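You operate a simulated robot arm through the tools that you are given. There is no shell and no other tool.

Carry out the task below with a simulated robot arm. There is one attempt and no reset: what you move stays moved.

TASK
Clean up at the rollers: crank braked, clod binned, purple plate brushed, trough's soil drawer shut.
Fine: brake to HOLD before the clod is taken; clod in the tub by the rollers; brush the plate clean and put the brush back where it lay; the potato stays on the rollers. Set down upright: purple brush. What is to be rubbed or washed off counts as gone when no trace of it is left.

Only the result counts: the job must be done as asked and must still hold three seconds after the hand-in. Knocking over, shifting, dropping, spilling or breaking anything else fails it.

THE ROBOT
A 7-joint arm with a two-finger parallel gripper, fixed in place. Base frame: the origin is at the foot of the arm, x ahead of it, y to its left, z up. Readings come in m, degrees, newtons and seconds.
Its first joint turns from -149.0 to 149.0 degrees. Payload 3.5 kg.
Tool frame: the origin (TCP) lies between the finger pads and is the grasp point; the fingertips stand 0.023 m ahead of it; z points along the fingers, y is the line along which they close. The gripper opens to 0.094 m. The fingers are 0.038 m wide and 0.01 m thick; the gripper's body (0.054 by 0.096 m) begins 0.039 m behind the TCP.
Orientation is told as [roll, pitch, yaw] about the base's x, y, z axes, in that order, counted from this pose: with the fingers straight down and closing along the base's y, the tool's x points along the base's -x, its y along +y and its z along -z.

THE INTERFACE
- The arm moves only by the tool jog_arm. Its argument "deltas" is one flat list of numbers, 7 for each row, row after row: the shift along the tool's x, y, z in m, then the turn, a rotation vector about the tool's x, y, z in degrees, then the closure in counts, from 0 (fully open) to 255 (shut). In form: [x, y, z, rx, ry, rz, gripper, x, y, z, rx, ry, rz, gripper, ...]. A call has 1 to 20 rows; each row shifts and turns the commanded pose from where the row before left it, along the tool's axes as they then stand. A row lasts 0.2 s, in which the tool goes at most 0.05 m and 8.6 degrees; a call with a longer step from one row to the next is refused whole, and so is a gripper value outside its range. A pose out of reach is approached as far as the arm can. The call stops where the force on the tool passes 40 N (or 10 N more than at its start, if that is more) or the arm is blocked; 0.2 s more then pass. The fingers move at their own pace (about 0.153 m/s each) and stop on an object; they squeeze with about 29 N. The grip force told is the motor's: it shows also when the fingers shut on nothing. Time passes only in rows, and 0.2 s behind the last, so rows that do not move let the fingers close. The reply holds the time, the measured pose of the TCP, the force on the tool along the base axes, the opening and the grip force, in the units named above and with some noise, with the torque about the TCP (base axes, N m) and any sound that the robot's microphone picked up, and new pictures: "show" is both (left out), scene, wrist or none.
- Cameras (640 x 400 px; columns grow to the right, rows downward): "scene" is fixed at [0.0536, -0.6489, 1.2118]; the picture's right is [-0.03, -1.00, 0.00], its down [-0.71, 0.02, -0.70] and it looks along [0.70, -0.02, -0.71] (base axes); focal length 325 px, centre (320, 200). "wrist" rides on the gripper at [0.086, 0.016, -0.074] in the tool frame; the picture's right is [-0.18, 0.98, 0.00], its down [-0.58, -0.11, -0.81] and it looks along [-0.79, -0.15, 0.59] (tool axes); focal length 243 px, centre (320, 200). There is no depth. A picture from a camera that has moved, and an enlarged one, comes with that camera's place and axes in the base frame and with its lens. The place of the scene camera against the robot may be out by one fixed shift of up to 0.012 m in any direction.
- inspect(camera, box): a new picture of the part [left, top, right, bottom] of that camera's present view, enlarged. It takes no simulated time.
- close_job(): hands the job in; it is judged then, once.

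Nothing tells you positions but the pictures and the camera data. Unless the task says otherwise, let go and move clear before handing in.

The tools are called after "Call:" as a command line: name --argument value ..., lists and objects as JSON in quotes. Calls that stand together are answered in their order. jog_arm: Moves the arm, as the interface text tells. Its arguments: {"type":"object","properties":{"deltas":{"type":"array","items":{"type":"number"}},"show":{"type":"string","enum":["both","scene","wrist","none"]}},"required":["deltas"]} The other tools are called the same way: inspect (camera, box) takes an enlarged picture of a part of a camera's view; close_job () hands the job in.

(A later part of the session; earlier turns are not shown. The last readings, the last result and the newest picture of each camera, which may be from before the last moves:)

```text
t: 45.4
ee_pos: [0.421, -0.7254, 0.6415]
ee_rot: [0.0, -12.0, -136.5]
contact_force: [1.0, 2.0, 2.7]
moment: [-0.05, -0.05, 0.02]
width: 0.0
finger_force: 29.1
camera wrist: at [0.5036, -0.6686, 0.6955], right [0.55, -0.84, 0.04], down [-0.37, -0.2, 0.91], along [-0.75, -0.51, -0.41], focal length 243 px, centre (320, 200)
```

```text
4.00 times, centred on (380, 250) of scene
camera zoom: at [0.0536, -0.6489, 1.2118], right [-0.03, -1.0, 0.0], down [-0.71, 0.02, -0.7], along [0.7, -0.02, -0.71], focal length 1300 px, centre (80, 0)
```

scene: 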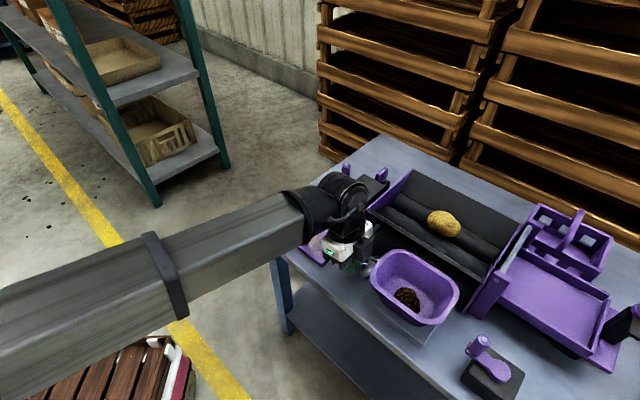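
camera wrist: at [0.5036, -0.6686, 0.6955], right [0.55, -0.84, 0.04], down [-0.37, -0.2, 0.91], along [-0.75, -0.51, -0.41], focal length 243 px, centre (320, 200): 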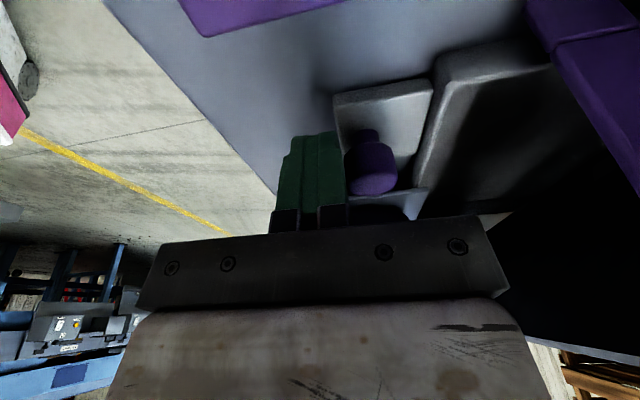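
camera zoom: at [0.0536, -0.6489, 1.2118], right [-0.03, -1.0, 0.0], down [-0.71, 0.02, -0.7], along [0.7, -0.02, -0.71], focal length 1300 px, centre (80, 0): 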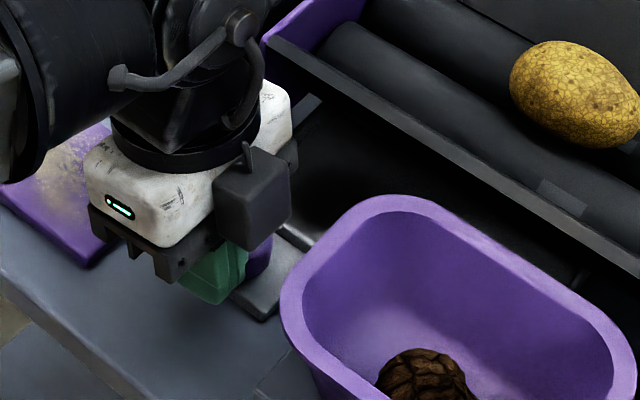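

The drawer is moving with very low force. I'll continue.

Call:
jog_arm --deltas '[0, 0.008, 0, 0, 0, 0, 255, 0, 0.008, 0, 0, 0, 0, 255, 0, 0.006, 0, 0, 0, 0, 255]' --show "both"

Call:
inspect --camera "scene" --box '[320, 200, 440, 300]'

```text
t: 46.2
ee_pos: [0.4375, -0.7416, 0.6405]
ee_rot: [0.0, -12.0, -136.6]
contact_force: [1.0, 2.0, 4.2]
moment: [-0.06, -0.03, 0.0]
width: 0.0
finger_force: 29.1
camera wrist: at [0.5193, -0.6845, 0.6954], right [0.55, -0.84, 0.04], down [-0.37, -0.2, 0.91], along [-0.75, -0.51, -0.41], focal length 243 px, centre (320, 200)
```

scene: 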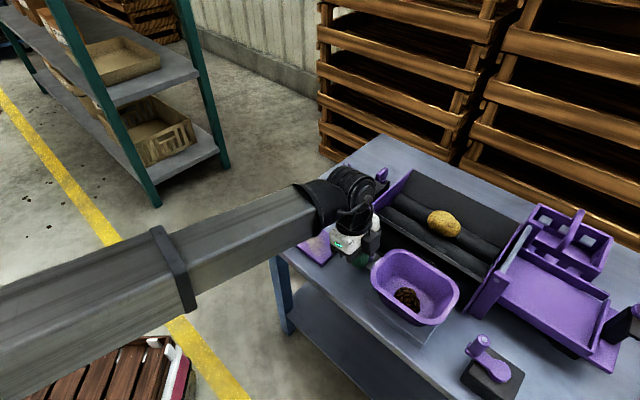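
wrist: 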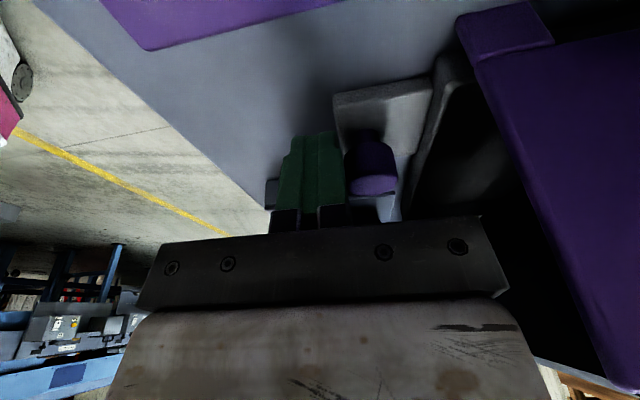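

```text
4.00 times, centred on (380, 250) of scene
camera zoom: at [0.0536, -0.6489, 1.2118], right [-0.03, -1.0, 0.0], down [-0.71, 0.02, -0.7], along [0.7, -0.02, -0.71], focal length 1300 px, centre (80, 0)
```

zoom: 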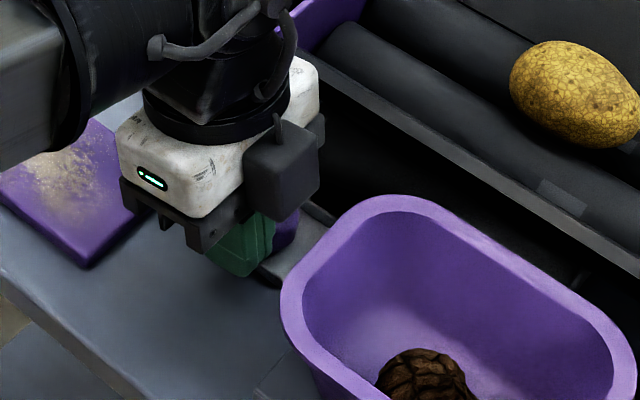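

The tray front is almost flush with the trough. I'll keep pushing gently in 4 mm steps and watch the force, because the hand is getting close to the trough wall.

Call:
jog_arm --deltas '[0, 0.004, 0, 0, 0, 0, 255, 0, 0.004, 0, 0, 0, 0, 255]' --show "both"

Call:
inspect --camera "scene" --box '[320, 200, 440, 300]'

Call:
inspect --camera "wrist" --box '[260, 0, 560, 230]'

```text
t: 46.8
ee_pos: [0.4423, -0.7467, 0.6417]
ee_rot: [-0.1, -12.1, -136.4]
contact_force: [1.4, 1.9, 3.0]
moment: [-0.07, 0.01, 0.03]
width: 0.0
finger_force: 29.3
camera wrist: at [0.5244, -0.69, 0.6955], right [0.55, -0.84, 0.04], down [-0.37, -0.2, 0.91], along [-0.75, -0.51, -0.41], focal length 243 px, centre (320, 200)
```

scene: 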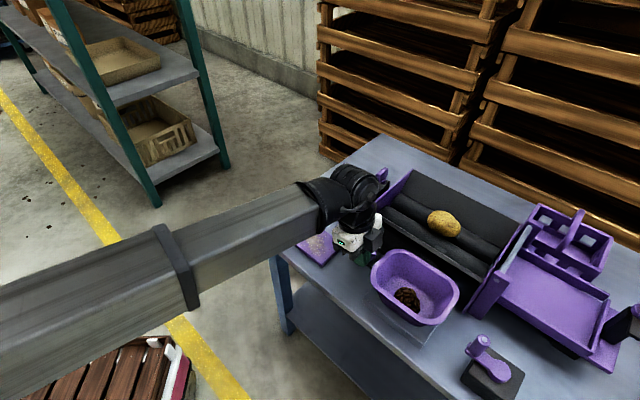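
wrist: 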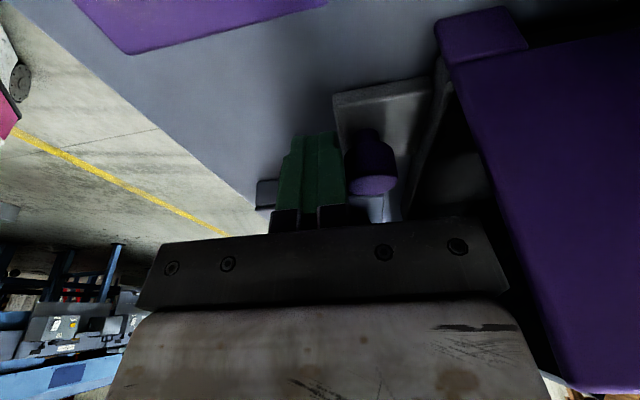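

```text
4.00 times, centred on (380, 250) of scene
camera zoom: at [0.0536, -0.6489, 1.2118], right [-0.03, -1.0, 0.0], down [-0.71, 0.02, -0.7], along [0.7, -0.02, -0.71], focal length 1300 px, centre (80, 0)
```

zoom: 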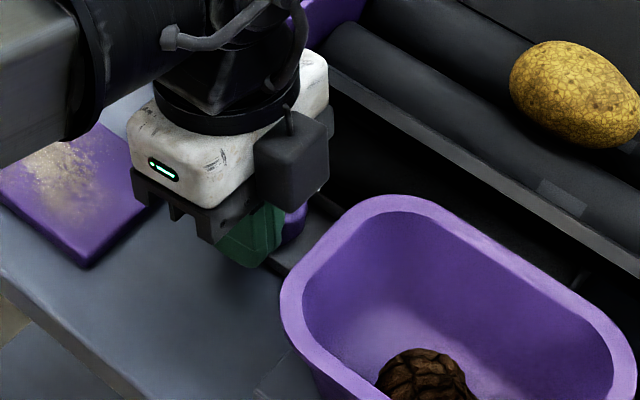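

```text
1.74 times, centred on (410, 115) of wrist
camera zoom: at [0.5244, -0.69, 0.6955], right [0.55, -0.84, 0.04], down [-0.37, -0.2, 0.91], along [-0.75, -0.51, -0.41], focal length 422 px, centre (164, 348)
```

zoom: 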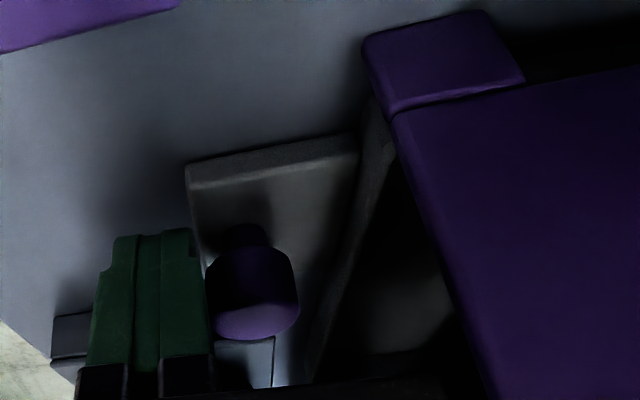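

The hand body is within a few mm of the trough's front wall, so I'll back off, lean the hand toward the front of the table, and push again from there.

Call:
jog_arm --deltas '[0, -0.01, 0, 0, 0, 0, 255, 0, -0.008, -0.003, 0, 0, 0, 255, 0, 0, 0, -8.4, 0, 0, 255, 0, 0, 0, -8.4, 0, 0, 255, 0, 0, 0, -8.2, 0, 0, 255]' --show "both"

Call:
inspect --camera "scene" --box '[320, 200, 440, 300]'

Call:
inspect --camera "wrist" --box '[200, 0, 500, 230]'

```text
t: 48.0
ee_pos: [0.4306, -0.7335, 0.6453]
ee_rot: [25.1, -12.0, -136.5]
contact_force: [0.5, -0.6, 1.1]
moment: [-0.02, 0.03, 0.05]
width: 0.0
finger_force: 28.5
camera wrist: at [0.4897, -0.6522, 0.6982], right [0.55, -0.71, 0.45], down [-0.61, 0.03, 0.79], along [-0.57, -0.7, -0.42], focal length 243 px, centre (320, 200)
```

scene: 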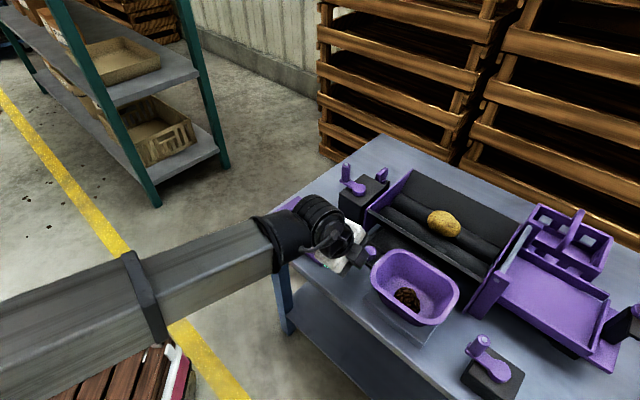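
wrist: 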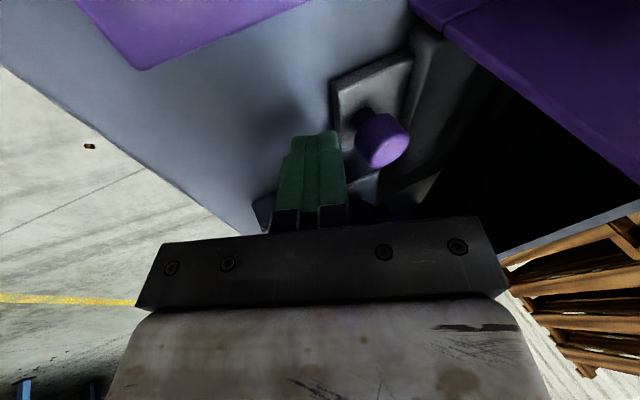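

```text
4.00 times, centred on (380, 250) of scene
camera zoom: at [0.0536, -0.6489, 1.2118], right [-0.03, -1.0, 0.0], down [-0.71, 0.02, -0.7], along [0.7, -0.02, -0.71], focal length 1300 px, centre (80, 0)
```

zoom: 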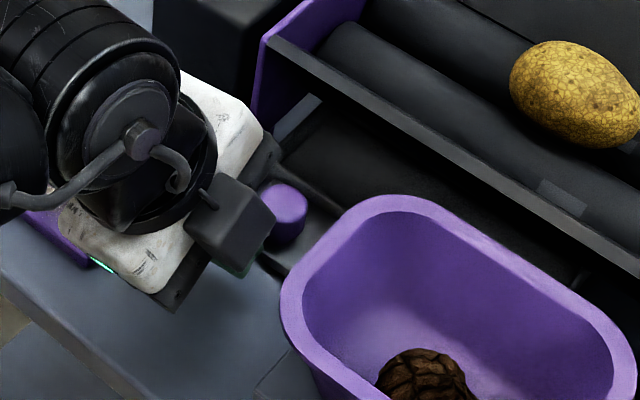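

```text
1.74 times, centred on (350, 115) of wrist
camera zoom: at [0.4897, -0.6522, 0.6982], right [0.55, -0.71, 0.45], down [-0.61, 0.03, 0.79], along [-0.57, -0.7, -0.42], focal length 422 px, centre (268, 348)
```

zoom: 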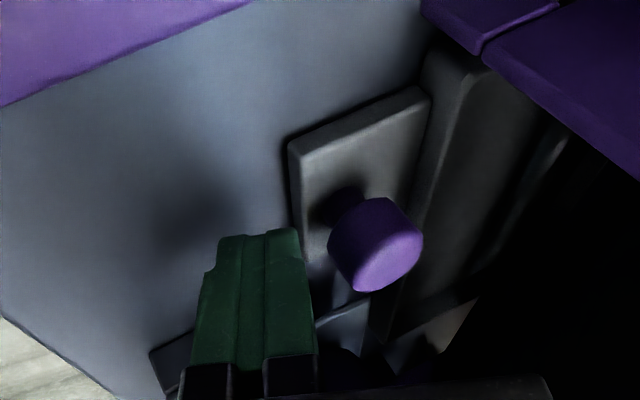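

Now the view shows the drawer is narrow and separate from the tub's slab, and the hand leans clear of the trough. I'll push again along the same direction.

Call:
jog_arm --deltas '[0, 0.00544, 0.00254, 0, 0, 0, 255, 0, 0.00544, 0.00254, 0, 0, 0, 255, 0, 0.00544, 0.00254, 0, 0, 0, 255, 0, 0.00544, 0.00254, 0, 0, 0, 255]' --show "wrist"

Call:
inspect --camera "scene" --box '[320, 200, 440, 300]'

Call:
inspect --camera "wrist" --box '[200, 0, 500, 230]'

```text
t: 49.0
ee_pos: [0.4459, -0.7514, 0.6446]
ee_rot: [25.0, -12.0, -136.4]
contact_force: [-0.2, -1.2, -0.6]
moment: [0.0, 0.03, 0.0]
width: 0.0
finger_force: 29.2
camera wrist: at [0.5059, -0.6699, 0.6978], right [0.54, -0.71, 0.44], down [-0.61, 0.03, 0.79], along [-0.57, -0.7, -0.42], focal length 243 px, centre (320, 200)
```

wrist: 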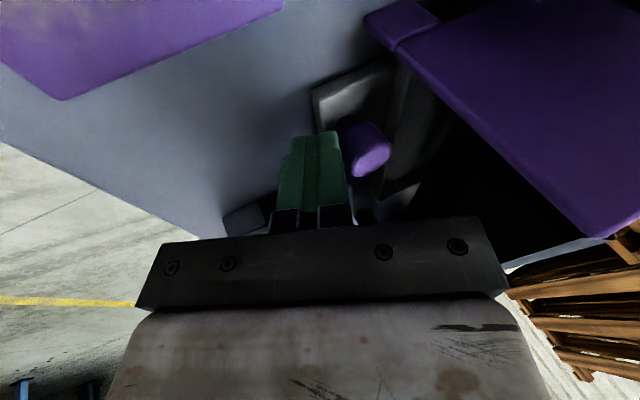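

```text
4.00 times, centred on (380, 250) of scene
camera zoom: at [0.0536, -0.6489, 1.2118], right [-0.03, -1.0, 0.0], down [-0.71, 0.02, -0.7], along [0.7, -0.02, -0.71], focal length 1300 px, centre (80, 0)
```

zoom: 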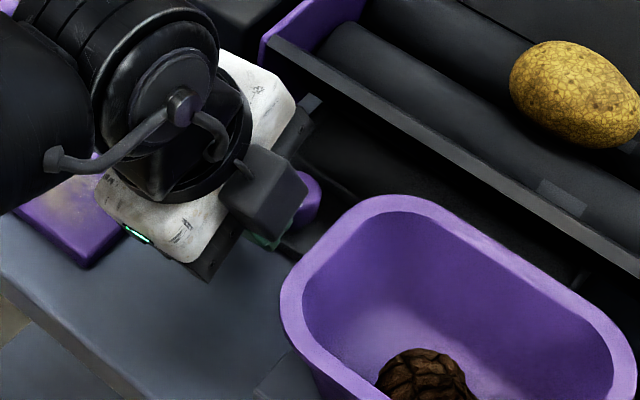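

```text
1.74 times, centred on (350, 115) of wrist
camera zoom: at [0.5059, -0.6699, 0.6978], right [0.54, -0.71, 0.44], down [-0.61, 0.03, 0.79], along [-0.57, -0.7, -0.42], focal length 422 px, centre (268, 348)
```

zoom: 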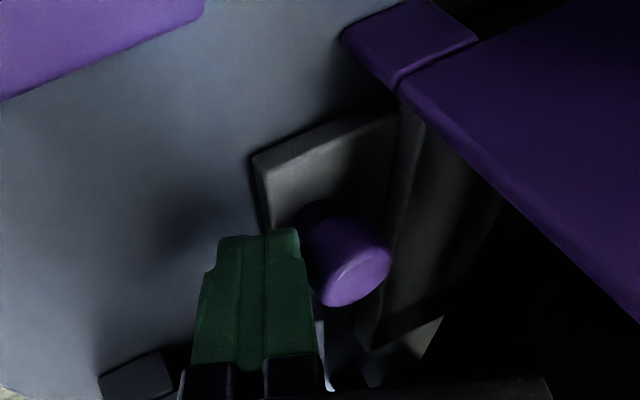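

Call:
jog_arm --deltas '[0, 0.00544, 0.00254, 0, 0, 0, 255, 0, 0.00544, 0.00254, 0, 0, 0, 255, 0, 0.00363, 0.00169, 0, 0, 0, 255]' --show "wrist"

Call:
inspect --camera "scene" --box '[320, 200, 440, 300]'

Call:
inspect --camera "wrist" --box '[200, 0, 500, 230]'

```text
t: 49.8
ee_pos: [0.4525, -0.7585, 0.6443]
ee_rot: [24.6, -11.9, -136.6]
contact_force: [-23.4, 27.6, 3.6]
moment: [0.37, 0.37, -0.28]
width: 0.0
finger_force: 29.2
camera wrist: at [0.514, -0.6785, 0.6981], right [0.55, -0.71, 0.44], down [-0.61, 0.02, 0.79], along [-0.58, -0.7, -0.42], focal length 243 px, centre (320, 200)
```

wrist: 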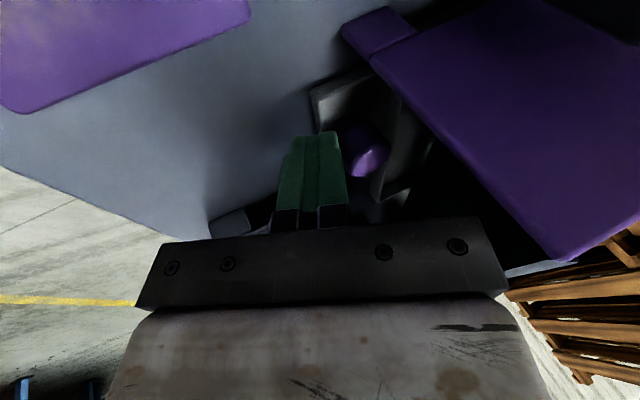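

```text
4.00 times, centred on (380, 250) of scene
camera zoom: at [0.0536, -0.6489, 1.2118], right [-0.03, -1.0, 0.0], down [-0.71, 0.02, -0.7], along [0.7, -0.02, -0.71], focal length 1300 px, centre (80, 0)
```

zoom: 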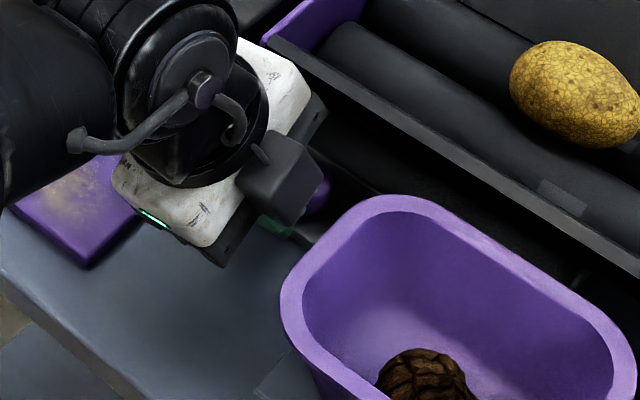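

```text
1.74 times, centred on (350, 115) of wrist
camera zoom: at [0.514, -0.6785, 0.6981], right [0.55, -0.71, 0.44], down [-0.61, 0.02, 0.79], along [-0.58, -0.7, -0.42], focal length 422 px, centre (268, 348)
```

zoom: 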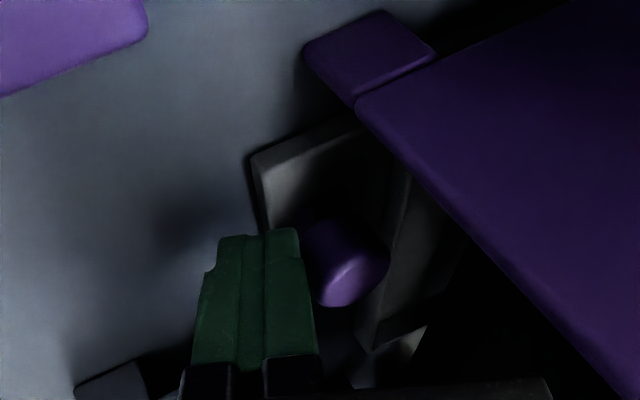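

The force of 36 N acts at the knob itself, so the drawer is on its hard stop. I'll back off, rise and straighten up to check it.

Call:
jog_arm --deltas '[0, -0.01812, -0.00846, 0, 0, 0, 255, 0, -0.01812, -0.00846, 0, 0, 0, 255, -0.0083, 0.0166, -0.0354, 0, 0, 0, 255, -0.0083, 0.0166, -0.0354, 0, 0, 0, 255, -0.0083, 0.0166, -0.0354, 0, 0, 0, 255, -0.0083, 0.0166, -0.0354, 0, 0, 0, 255, 0, 0, 0, 8.4, 0, 0, 200, 0, 0, 0, 8.4, 0, 0, 150, 0, 0, 0, 8.2, 0, 0, 100, 0, 0, 0, 0, 6, 0, 50, 0, 0, 0, 0, 6, 0, 0]' --show "both"

Call:
inspect --camera "scene" --box '[320, 200, 440, 300]'

```text
t: 52.2
ee_pos: [0.4295, -0.733, 0.8043]
ee_rot: [-0.2, 0.0, -136.5]
contact_force: [0.0, -1.1, 0.0]
moment: [0.02, 0.01, -0.01]
width: 0.094
finger_force: 0.2
camera wrist: at [0.5024, -0.6854, 0.878], right [0.54, -0.84, 0.0], down [-0.5, -0.32, 0.81], along [-0.68, -0.44, -0.59], focal length 243 px, centre (320, 200)
```

scene: 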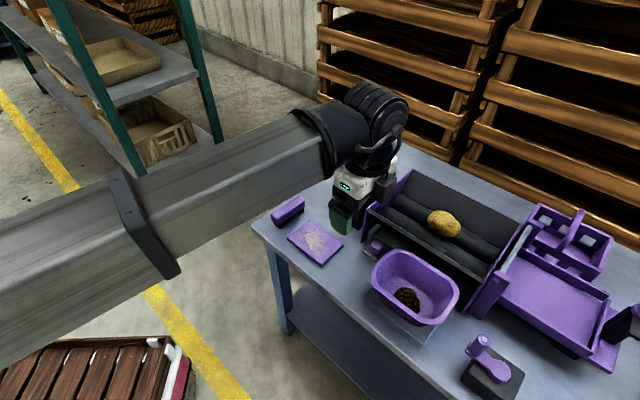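
wrist: 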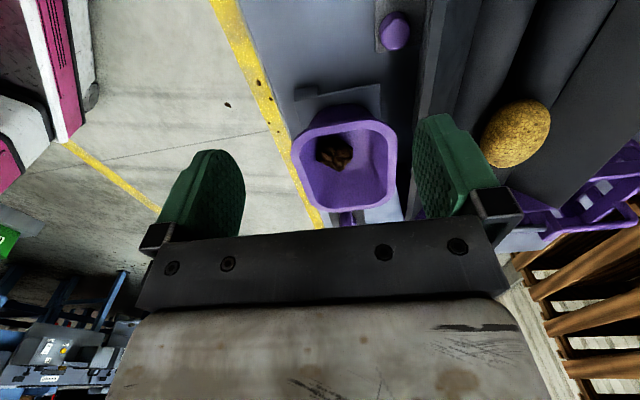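

```text
4.00 times, centred on (380, 250) of scene
camera zoom: at [0.0536, -0.6489, 1.2118], right [-0.03, -1.0, 0.0], down [-0.71, 0.02, -0.7], along [0.7, -0.02, -0.71], focal length 1300 px, centre (80, 0)
```

zoom: 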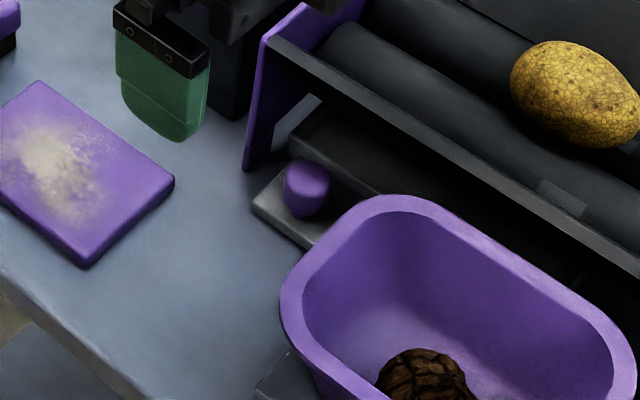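

The drawer is fully in under the trough and the tub hasn't moved. Next is the brush, so I'll turn the wrist so the fingers close across its width and move over it.

Call:
jog_arm --deltas '[0, 0, -0.01, 0, 0, -8.16, 0, 0, 0, -0.01, 0, 0, -8.16, 0, 0, 0, -0.01, 0, 0, -8.16, 0, 0, 0, -0.01, 0, 0, -8.16, 0, 0, 0, 0, 0, 0, -8.16, 0, 0, 0, 0, 0, 0, -8.16, 0, 0, 0, 0, 0, 0, -8.16, 0, 0, 0, 0, 0, 0, -8.16, 0, 0, 0, 0, 0, 0, -8.16, 0, 0, 0, 0, 0, 0, -8.16, 0, 0, 0, 0, 0, 0, -8.16, 0, 0.0012, 0.0416, 0, 0, 0, 0, 0, 0.0012, 0.0416, 0, 0, 0, 0, 0, 0.0012, 0.0416, 0, 0, 0, 0, 0, 0.0012, 0.0416, 0, 0, 0, 0, 0, 0.0012, 0.0416, 0, 0, 0, 0, 0]' --show "both"

Call:
inspect --camera "wrist" --box '[180, 0, 460, 170]'

```text
t: 55.6
ee_pos: [0.5767, -0.586, 0.8454]
ee_rot: [0.0, 0.0, -46.8]
contact_force: [0.4, -0.9, -0.7]
moment: [0.02, 0.01, -0.02]
width: 0.0941
finger_force: 0.2
camera wrist: at [0.5281, -0.5114, 0.9179], right [0.84, 0.54, 0.0], down [0.32, -0.5, 0.81], along [0.43, -0.68, -0.59], focal length 243 px, centre (320, 200)
```

scene: 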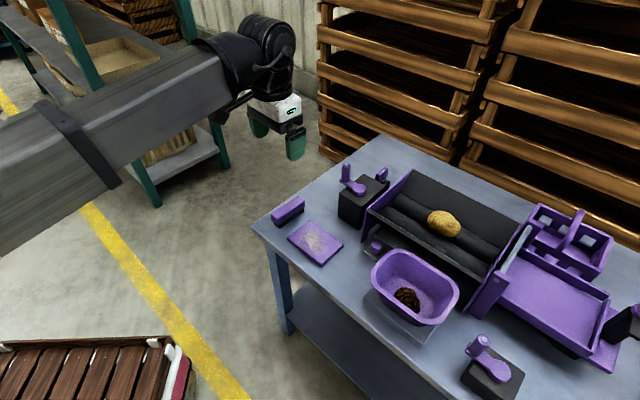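
wrist: 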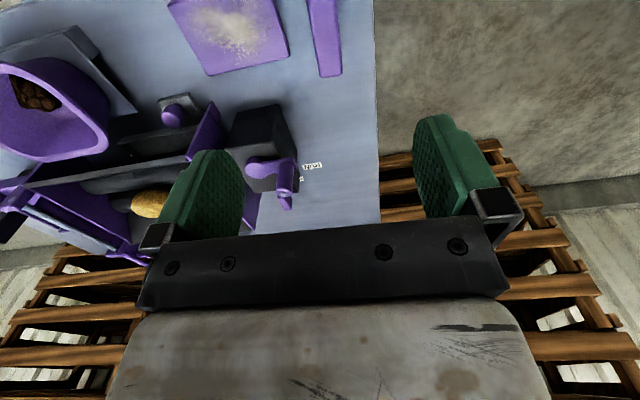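

```text
2.29 times, centred on (320, 85) of wrist
camera zoom: at [0.5281, -0.5114, 0.9179], right [0.84, 0.54, 0.0], down [0.32, -0.5, 0.81], along [0.43, -0.68, -0.59], focal length 555 px, centre (320, 463)
```

zoom: 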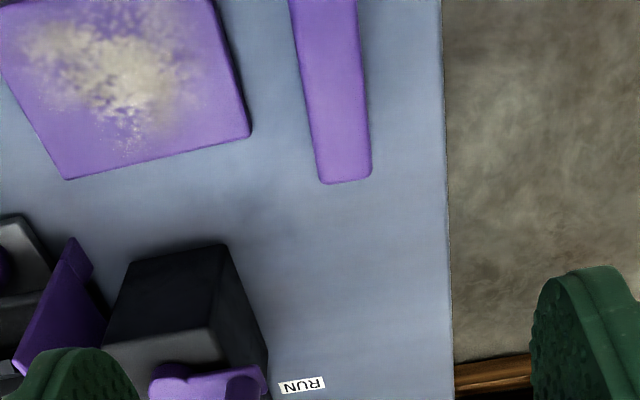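

The near end of the brush is cut off, so I'll back up 8 cm to see all of it.

Call:
jog_arm --deltas '[0.04, 0, 0, 0, 0, 0, 0, 0.045, 0, 0, 0, 0, 0, 0]' --show "wrist"

Call:
inspect --camera "wrist" --box '[260, 0, 440, 120]'

Call:
inspect --camera "scene" --box '[240, 180, 360, 280]'

```text
t: 56.2
ee_pos: [0.5189, -0.5228, 0.8459]
ee_rot: [0.0, -0.1, -46.8]
contact_force: [0.3, -1.0, -0.8]
moment: [-0.03, 0.01, -0.01]
width: 0.0939
finger_force: 0.1
camera wrist: at [0.4697, -0.4492, 0.918], right [0.84, 0.54, 0.0], down [0.32, -0.5, 0.81], along [0.43, -0.68, -0.59], focal length 243 px, centre (320, 200)
```

wrist: 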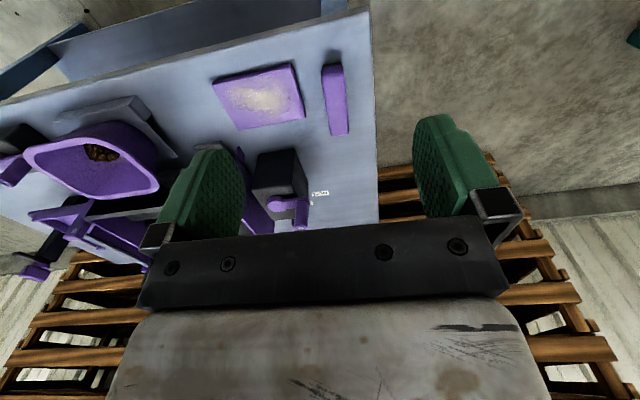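

```text
3.33 times, centred on (350, 60) of wrist
camera zoom: at [0.4697, -0.4492, 0.918], right [0.84, 0.54, 0.0], down [0.32, -0.5, 0.81], along [0.43, -0.68, -0.59], focal length 809 px, centre (220, 667)
```

zoom: 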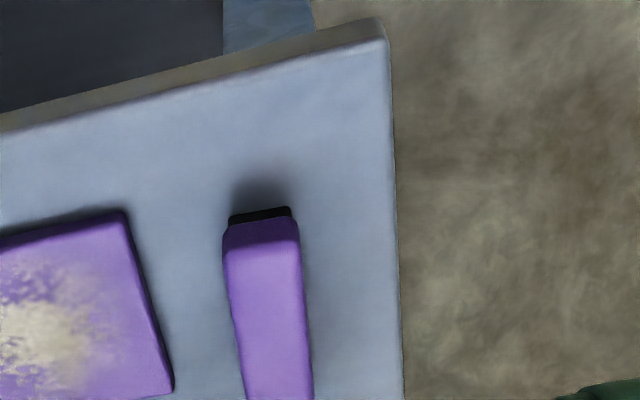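

```text
4.00 times, centred on (300, 230) of scene
camera zoom: at [0.0536, -0.6489, 1.2118], right [-0.03, -1.0, 0.0], down [-0.71, 0.02, -0.7], along [0.7, -0.02, -0.71], focal length 1300 px, centre (400, 80)
```

zoom: 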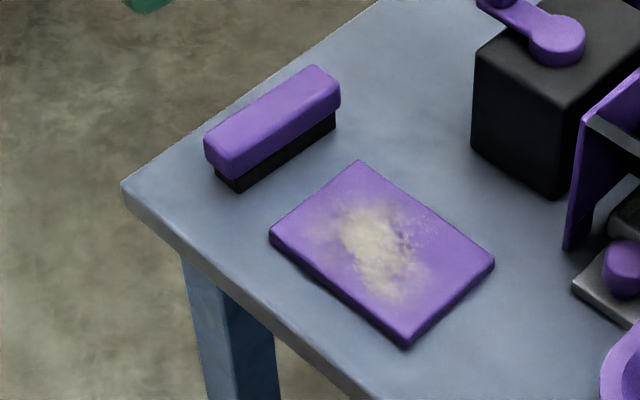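

Call:
inspect --camera "wrist" --box '[285, 50, 385, 145]'

Call:
inspect --camera "wrist" --box '[200, 50, 320, 140]'

```text
4.21 times, centred on (335, 98) of wrist
camera zoom: at [0.4697, -0.4492, 0.918], right [0.84, 0.54, 0.0], down [0.32, -0.5, 0.81], along [0.43, -0.68, -0.59], focal length 1022 px, centre (257, 632)
```

zoom: 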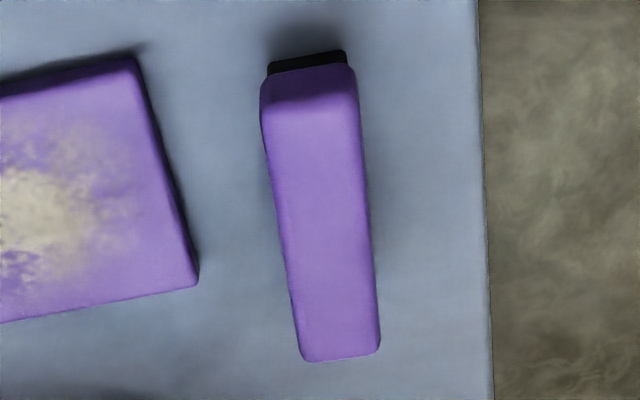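

```text
4.44 times, centred on (260, 95) of wrist
camera zoom: at [0.4697, -0.4492, 0.918], right [0.84, 0.54, 0.0], down [0.32, -0.5, 0.81], along [0.43, -0.68, -0.59], focal length 1078 px, centre (587, 667)
```

zoom: 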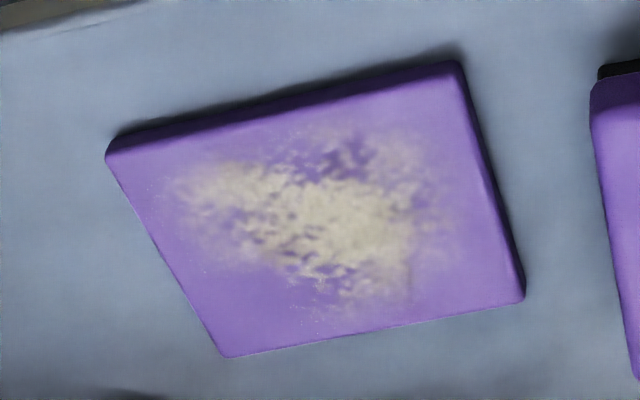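

The brush's top centre is about (0.587,-0.592), z≈0.636, with its long axis at about -47.9°. I'll align with it, narrow the opening so the fingers clear the plate, and come down to just above it.

Call:
jog_arm --deltas '[-0.0325, 0.0008, 0, 0, 0, 0, 119, -0.0325, 0.0008, 0, 0, 0, 0, 119, -0.0325, 0.0008, 0, 0, 0, 0.8, 119, 0, 0, 0.045, 0, 0, 0, 119, 0, 0, 0.045, 0, 0, 0, 119, 0, 0, 0.045, 0, 0, 0, 119, 0, 0, 0, 0, 0, 0, 119]' --show "both"

Call:
inspect --camera "wrist" --box '[180, 0, 460, 210]'

Call:
inspect --camera "scene" --box '[240, 160, 360, 260]'

```text
t: 57.8
ee_pos: [0.5874, -0.5957, 0.7079]
ee_rot: [0.0, 0.1, -47.5]
contact_force: [0.0, 0.1, 0.8]
moment: [-0.03, 0.01, 0.02]
width: 0.0501
finger_force: 0.1
camera wrist: at [0.5404, -0.5204, 0.7816], right [0.85, 0.53, 0.0], down [0.31, -0.5, 0.81], along [0.43, -0.69, -0.59], focal length 243 px, centre (320, 200)
```

scene: 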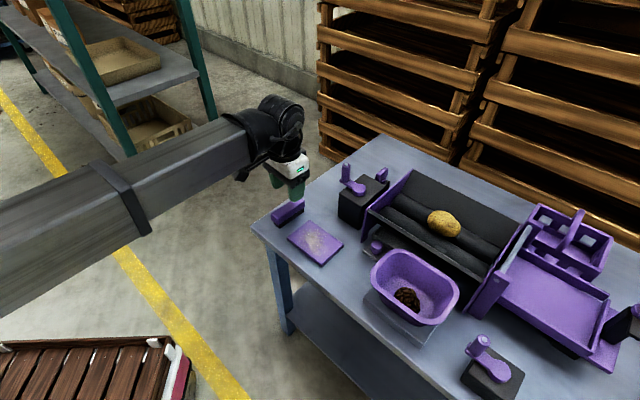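
wrist: 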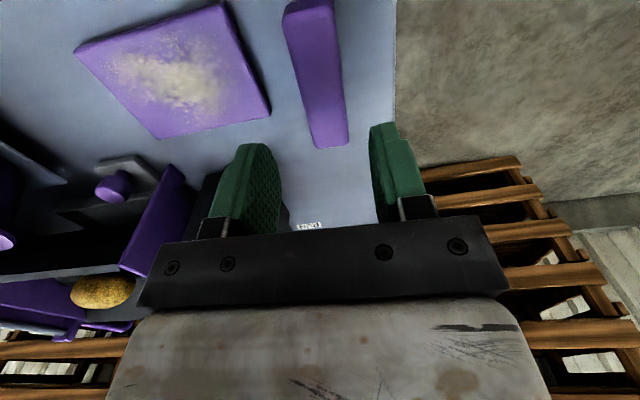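

```text
1.90 times, centred on (320, 105) of wrist
camera zoom: at [0.5404, -0.5204, 0.7816], right [0.85, 0.53, 0.0], down [0.31, -0.5, 0.81], along [0.43, -0.69, -0.59], focal length 462 px, centre (320, 381)
```

zoom: 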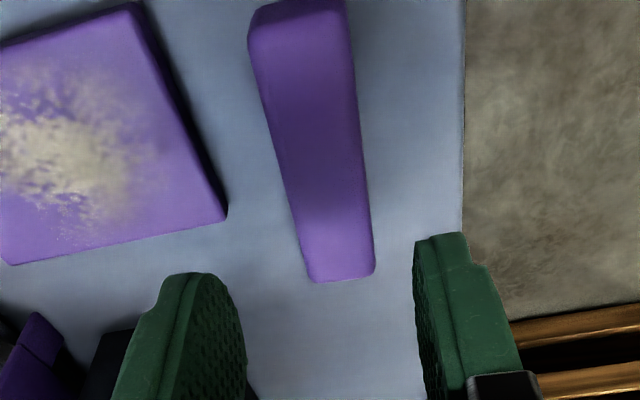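

```text
4.00 times, centred on (300, 210) of scene
camera zoom: at [0.0536, -0.6489, 1.2118], right [-0.03, -1.0, 0.0], down [-0.71, 0.02, -0.7], along [0.7, -0.02, -0.71], focal length 1300 px, centre (400, 160)
```

zoom: 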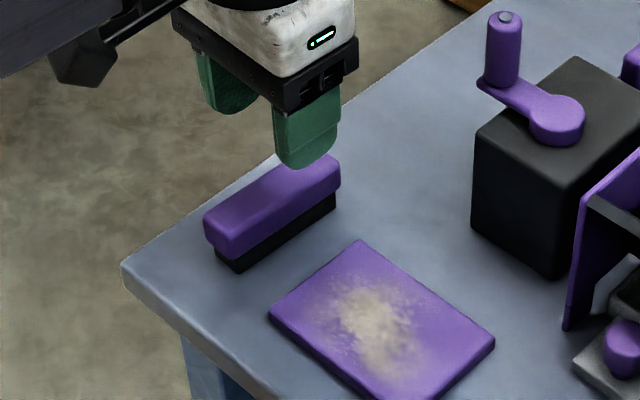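

Alignment is within 2 mm. I'll correct that, descend to grip height (z≈0.637), and close on the handle.

Call:
jog_arm --deltas '[0, 0.002, 0.03, 0, 0, 0.5, 119, 0, 0, 0.03, 0, 0, 0, 119, 0, 0, 0.011, 0, 0, 0, 119]' --show "both"

Call:
inspect --camera "scene" --box '[240, 160, 360, 260]'

```text
t: 58.6
ee_pos: [0.5895, -0.593, 0.6368]
ee_rot: [-0.1, 0.0, -48.1]
contact_force: [0.6, -0.1, -0.3]
moment: [0.01, 0.0, -0.01]
width: 0.05
finger_force: 0.1
camera wrist: at [0.5427, -0.5176, 0.7112], right [0.85, 0.52, 0.0], down [0.31, -0.51, 0.81], along [0.42, -0.69, -0.59], focal length 243 px, centre (320, 200)
```

scene: 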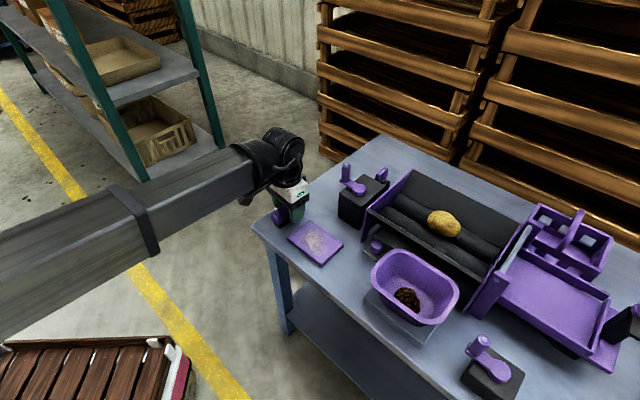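
wrist: 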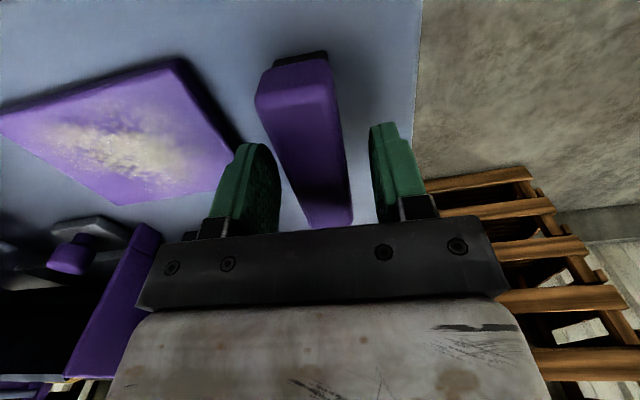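

```text
4.00 times, centred on (300, 210) of scene
camera zoom: at [0.0536, -0.6489, 1.2118], right [-0.03, -1.0, 0.0], down [-0.71, 0.02, -0.7], along [0.7, -0.02, -0.71], focal length 1300 px, centre (400, 160)
```

zoom: 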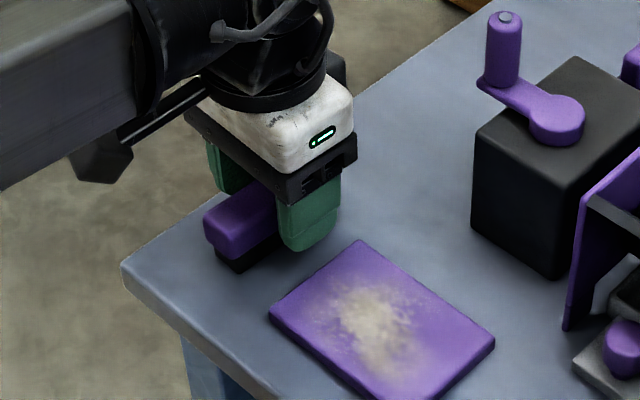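

The brush is centred between the fingers. Closing now.

Call:
jog_arm --deltas '[0, 0, 0, 0, 0, 0, 150, 0, 0, 0, 0, 0, 0, 180, 0, 0, 0, 0, 0, 0, 210, 0, 0, 0, 0, 0, 0, 255]' --show "wrist"

Call:
inspect --camera "scene" --box '[240, 160, 360, 260]'

```text
t: 59.6
ee_pos: [0.5892, -0.5924, 0.6376]
ee_rot: [-0.1, 0.0, -48.1]
contact_force: [-0.5, 0.2, -0.4]
moment: [0.01, 0.02, -0.02]
width: 0.0275
finger_force: 28.6
camera wrist: at [0.5427, -0.5176, 0.7113], right [0.85, 0.52, 0.0], down [0.31, -0.51, 0.81], along [0.42, -0.69, -0.59], focal length 243 px, centre (320, 200)
```

wrist: 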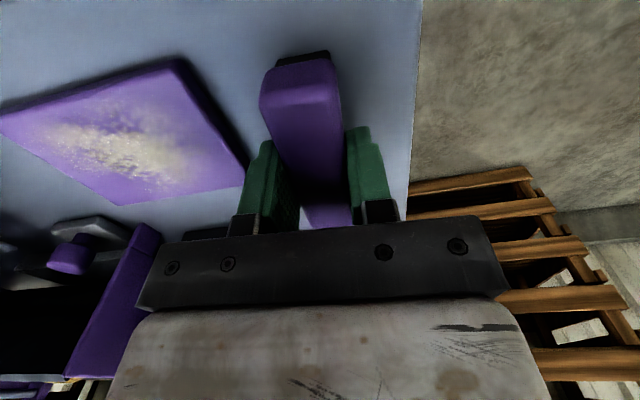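

```text
4.00 times, centred on (300, 210) of scene
camera zoom: at [0.0536, -0.6489, 1.2118], right [-0.03, -1.0, 0.0], down [-0.71, 0.02, -0.7], along [0.7, -0.02, -0.71], focal length 1300 px, centre (400, 160)
```

zoom: 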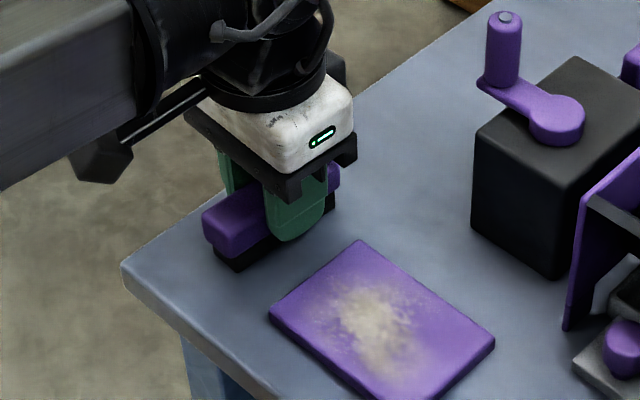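

The brush is held at 27.5 mm width. I note the grasp pose as (0.5893,-0.5927,0.637) with yaw -48.1 for putting it back. Now I'll lift it and move over the plate centre at about (0.5055,-0.655).

Call:
jog_arm --deltas '[0, 0, -0.02, 0, 0, 0, 255, 0, 0, -0.02, 0, 0, 0, 255, 0.0032, -0.0346, 0, 0, 0, 0, 255, 0.0032, -0.0346, 0, 0, 0, 0, 255, 0.0033, -0.0347, 0, 0, 0, -2, 255]' --show "both"

Call:
inspect --camera "scene" --box '[240, 160, 360, 260]'

```text
t: 60.8
ee_pos: [0.5035, -0.6558, 0.6768]
ee_rot: [0.0, 0.0, -46.0]
contact_force: [-0.3, -1.1, -0.6]
moment: [0.03, -0.01, 0.02]
width: 0.0271
finger_force: 29.1
camera wrist: at [0.4551, -0.582, 0.7513], right [0.84, 0.55, 0.0], down [0.33, -0.49, 0.81], along [0.44, -0.67, -0.59], focal length 243 px, centre (320, 200)
```

scene: 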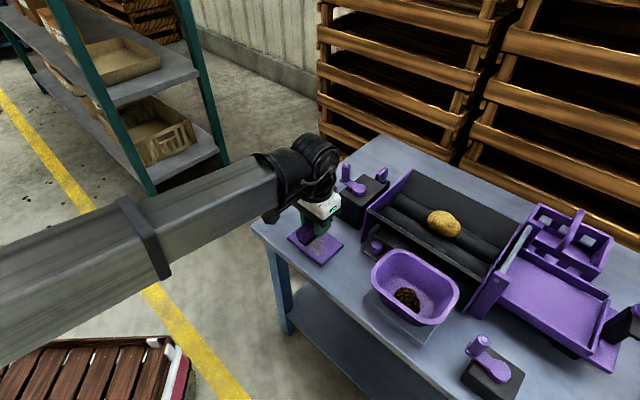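
wrist: 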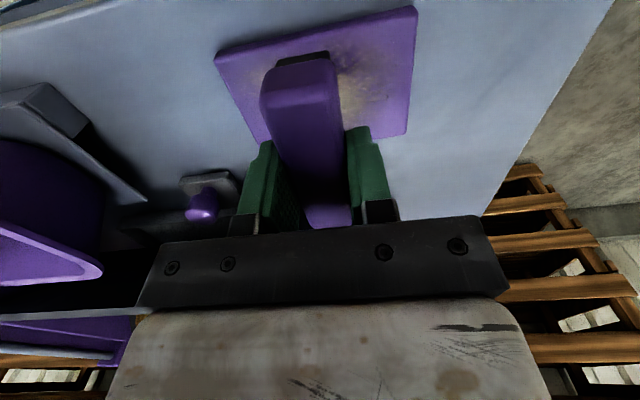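

```text
4.00 times, centred on (300, 210) of scene
camera zoom: at [0.0536, -0.6489, 1.2118], right [-0.03, -1.0, 0.0], down [-0.71, 0.02, -0.7], along [0.7, -0.02, -0.71], focal length 1300 px, centre (400, 160)
```

zoom: 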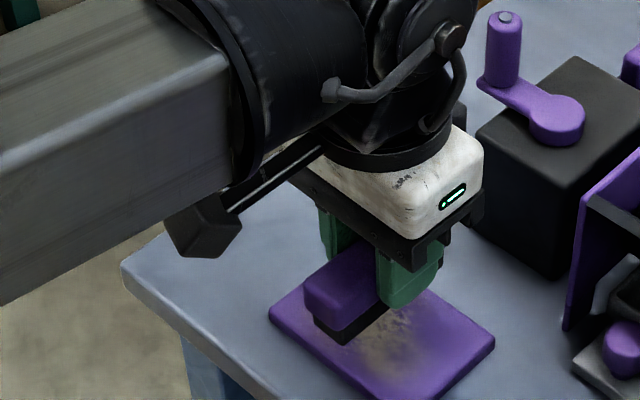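

The brush is above the plate centre. I'll lower it in small steps until there is light contact.

Call:
jog_arm --deltas '[0, 0, 0.012, 0, 0, 0, 255, 0, 0, 0.008, 0, 0, 0, 255]' --show "none"

Call:
jog_arm --deltas '[0, 0, 0.003, 0, 0, 0, 255]' --show "none"

Call:
jog_arm --deltas '[0, 0, 0.003, 0, 0, 0, 255]' --show "none"

```text
t: 61.4
ee_pos: [0.5046, -0.6563, 0.6585]
ee_rot: [0.1, 0.0, -46.1]
contact_force: [-0.3, -0.1, 0.1]
moment: [0.0, 0.02, -0.01]
width: 0.0275
finger_force: 29.3
```

```text
t: 61.8
ee_pos: [0.5052, -0.655, 0.6545]
ee_rot: [0.0, 0.0, -46.1]
contact_force: [1.1, -0.3, -0.6]
moment: [-0.01, 0.01, 0.04]
width: 0.0274
finger_force: 28.9
```

```text
t: 62.2
ee_pos: [0.5055, -0.6554, 0.6526]
ee_rot: [0.0, 0.0, -46.1]
contact_force: [0.7, -0.5, -0.9]
moment: [-0.03, 0.0, 0.02]
width: 0.0275
finger_force: 28.9
```

Call:
jog_arm --deltas '[0, 0, 0.002, 0, 0, 0, 255]' --show "none"

Call:
jog_arm --deltas '[0, 0, 0.002, 0, 0, 0, 255]' --show "none"

Call:
inspect --camera "scene" --box '[270, 200, 360, 270]'

```text
t: 62.6
ee_pos: [0.5056, -0.6546, 0.6494]
ee_rot: [0.0, 0.1, -46.1]
contact_force: [0.2, -0.2, -0.6]
moment: [-0.03, 0.0, 0.0]
width: 0.0273
finger_force: 28.6
```

```text
t: 63.0
ee_pos: [0.5036, -0.6541, 0.6493]
ee_rot: [0.0, -0.2, -46.1]
contact_force: [0.3, 0.7, 25.3]
moment: [0.29, 0.21, -0.04]
width: 0.0274
finger_force: 29.6
```

```text
5.71 times, centred on (315, 235) of scene
camera zoom: at [0.0536, -0.6489, 1.2118], right [-0.03, -1.0, 0.0], down [-0.71, 0.02, -0.7], along [0.7, -0.02, -0.71], focal length 1857 px, centre (349, 0)
```

zoom: 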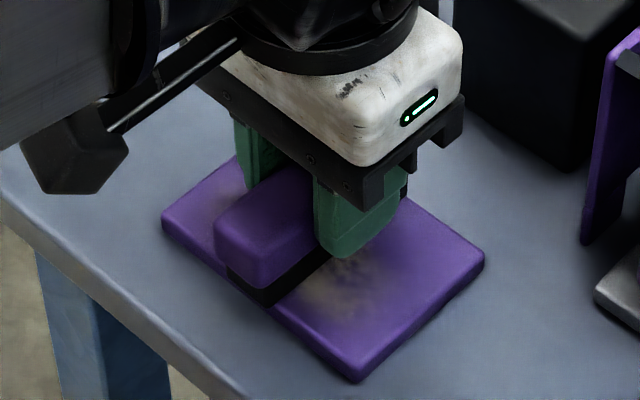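

Contact came at TCP z≈0.649 with 25 N, which is too firm. I'll ease off about 1.2 mm to keep the pressure light.

Call:
jog_arm --deltas '[0, 0, -0.0012, 0, 0, 0, 255]' --show "none"

```text
t: 63.4
ee_pos: [0.5049, -0.655, 0.6493]
ee_rot: [0.0, 0.0, -46.1]
contact_force: [-1.0, 1.6, 16.1]
moment: [0.04, -0.01, 0.03]
width: 0.0275
finger_force: 29.4
```

Call:
jog_arm --deltas '[0, 0, -0.001, 0, 0, 0, 255]' --show "none"

```text
t: 63.8
ee_pos: [0.5058, -0.6559, 0.65]
ee_rot: [0.0, 0.0, -46.0]
contact_force: [0.8, -0.9, -1.3]
moment: [0.03, -0.01, 0.01]
width: 0.0272
finger_force: 28.5
```

Call:
jog_arm --deltas '[0, 0, 0.0007, 0, 0, 0, 255, 0, 0.005, 0, 0, 0, 0, 255, 0, 0.005, 0, 0, 0, 0, 255, 0, 0.005, 0, 0, 0, 0, 255]' --show "wrist"

Call:
inspect --camera "scene" --box '[270, 200, 360, 270]'

Call:
inspect --camera "wrist" --box '[180, 0, 460, 170]'

```text
t: 64.8
ee_pos: [0.515, -0.6438, 0.6497]
ee_rot: [0.0, 0.0, -46.0]
contact_force: [-1.2, -0.3, 1.7]
moment: [-0.05, -0.03, 0.0]
width: 0.0274
finger_force: 28.7
camera wrist: at [0.4665, -0.5706, 0.7232], right [0.84, 0.55, 0.0], down [0.33, -0.49, 0.81], along [0.44, -0.67, -0.59], focal length 243 px, centre (320, 200)
```

wrist: 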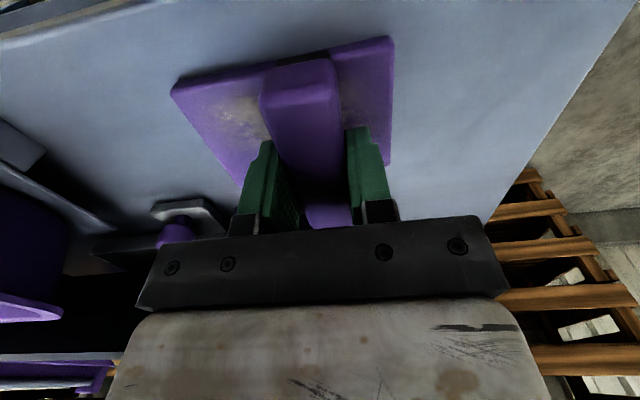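

```text
5.71 times, centred on (315, 235) of scene
camera zoom: at [0.0536, -0.6489, 1.2118], right [-0.03, -1.0, 0.0], down [-0.71, 0.02, -0.7], along [0.7, -0.02, -0.71], focal length 1857 px, centre (349, 0)
```

zoom: 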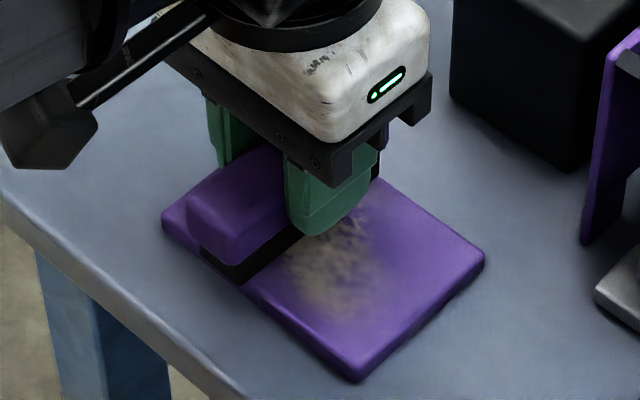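

```text
2.29 times, centred on (320, 85) of wrist
camera zoom: at [0.4665, -0.5706, 0.7232], right [0.84, 0.55, 0.0], down [0.33, -0.49, 0.81], along [0.44, -0.67, -0.59], focal length 555 px, centre (320, 463)
```

zoom: 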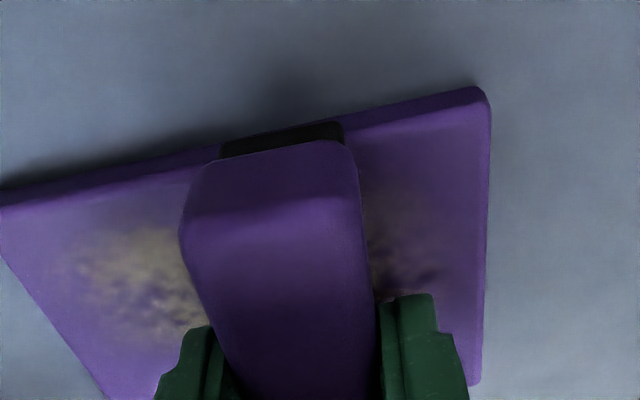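

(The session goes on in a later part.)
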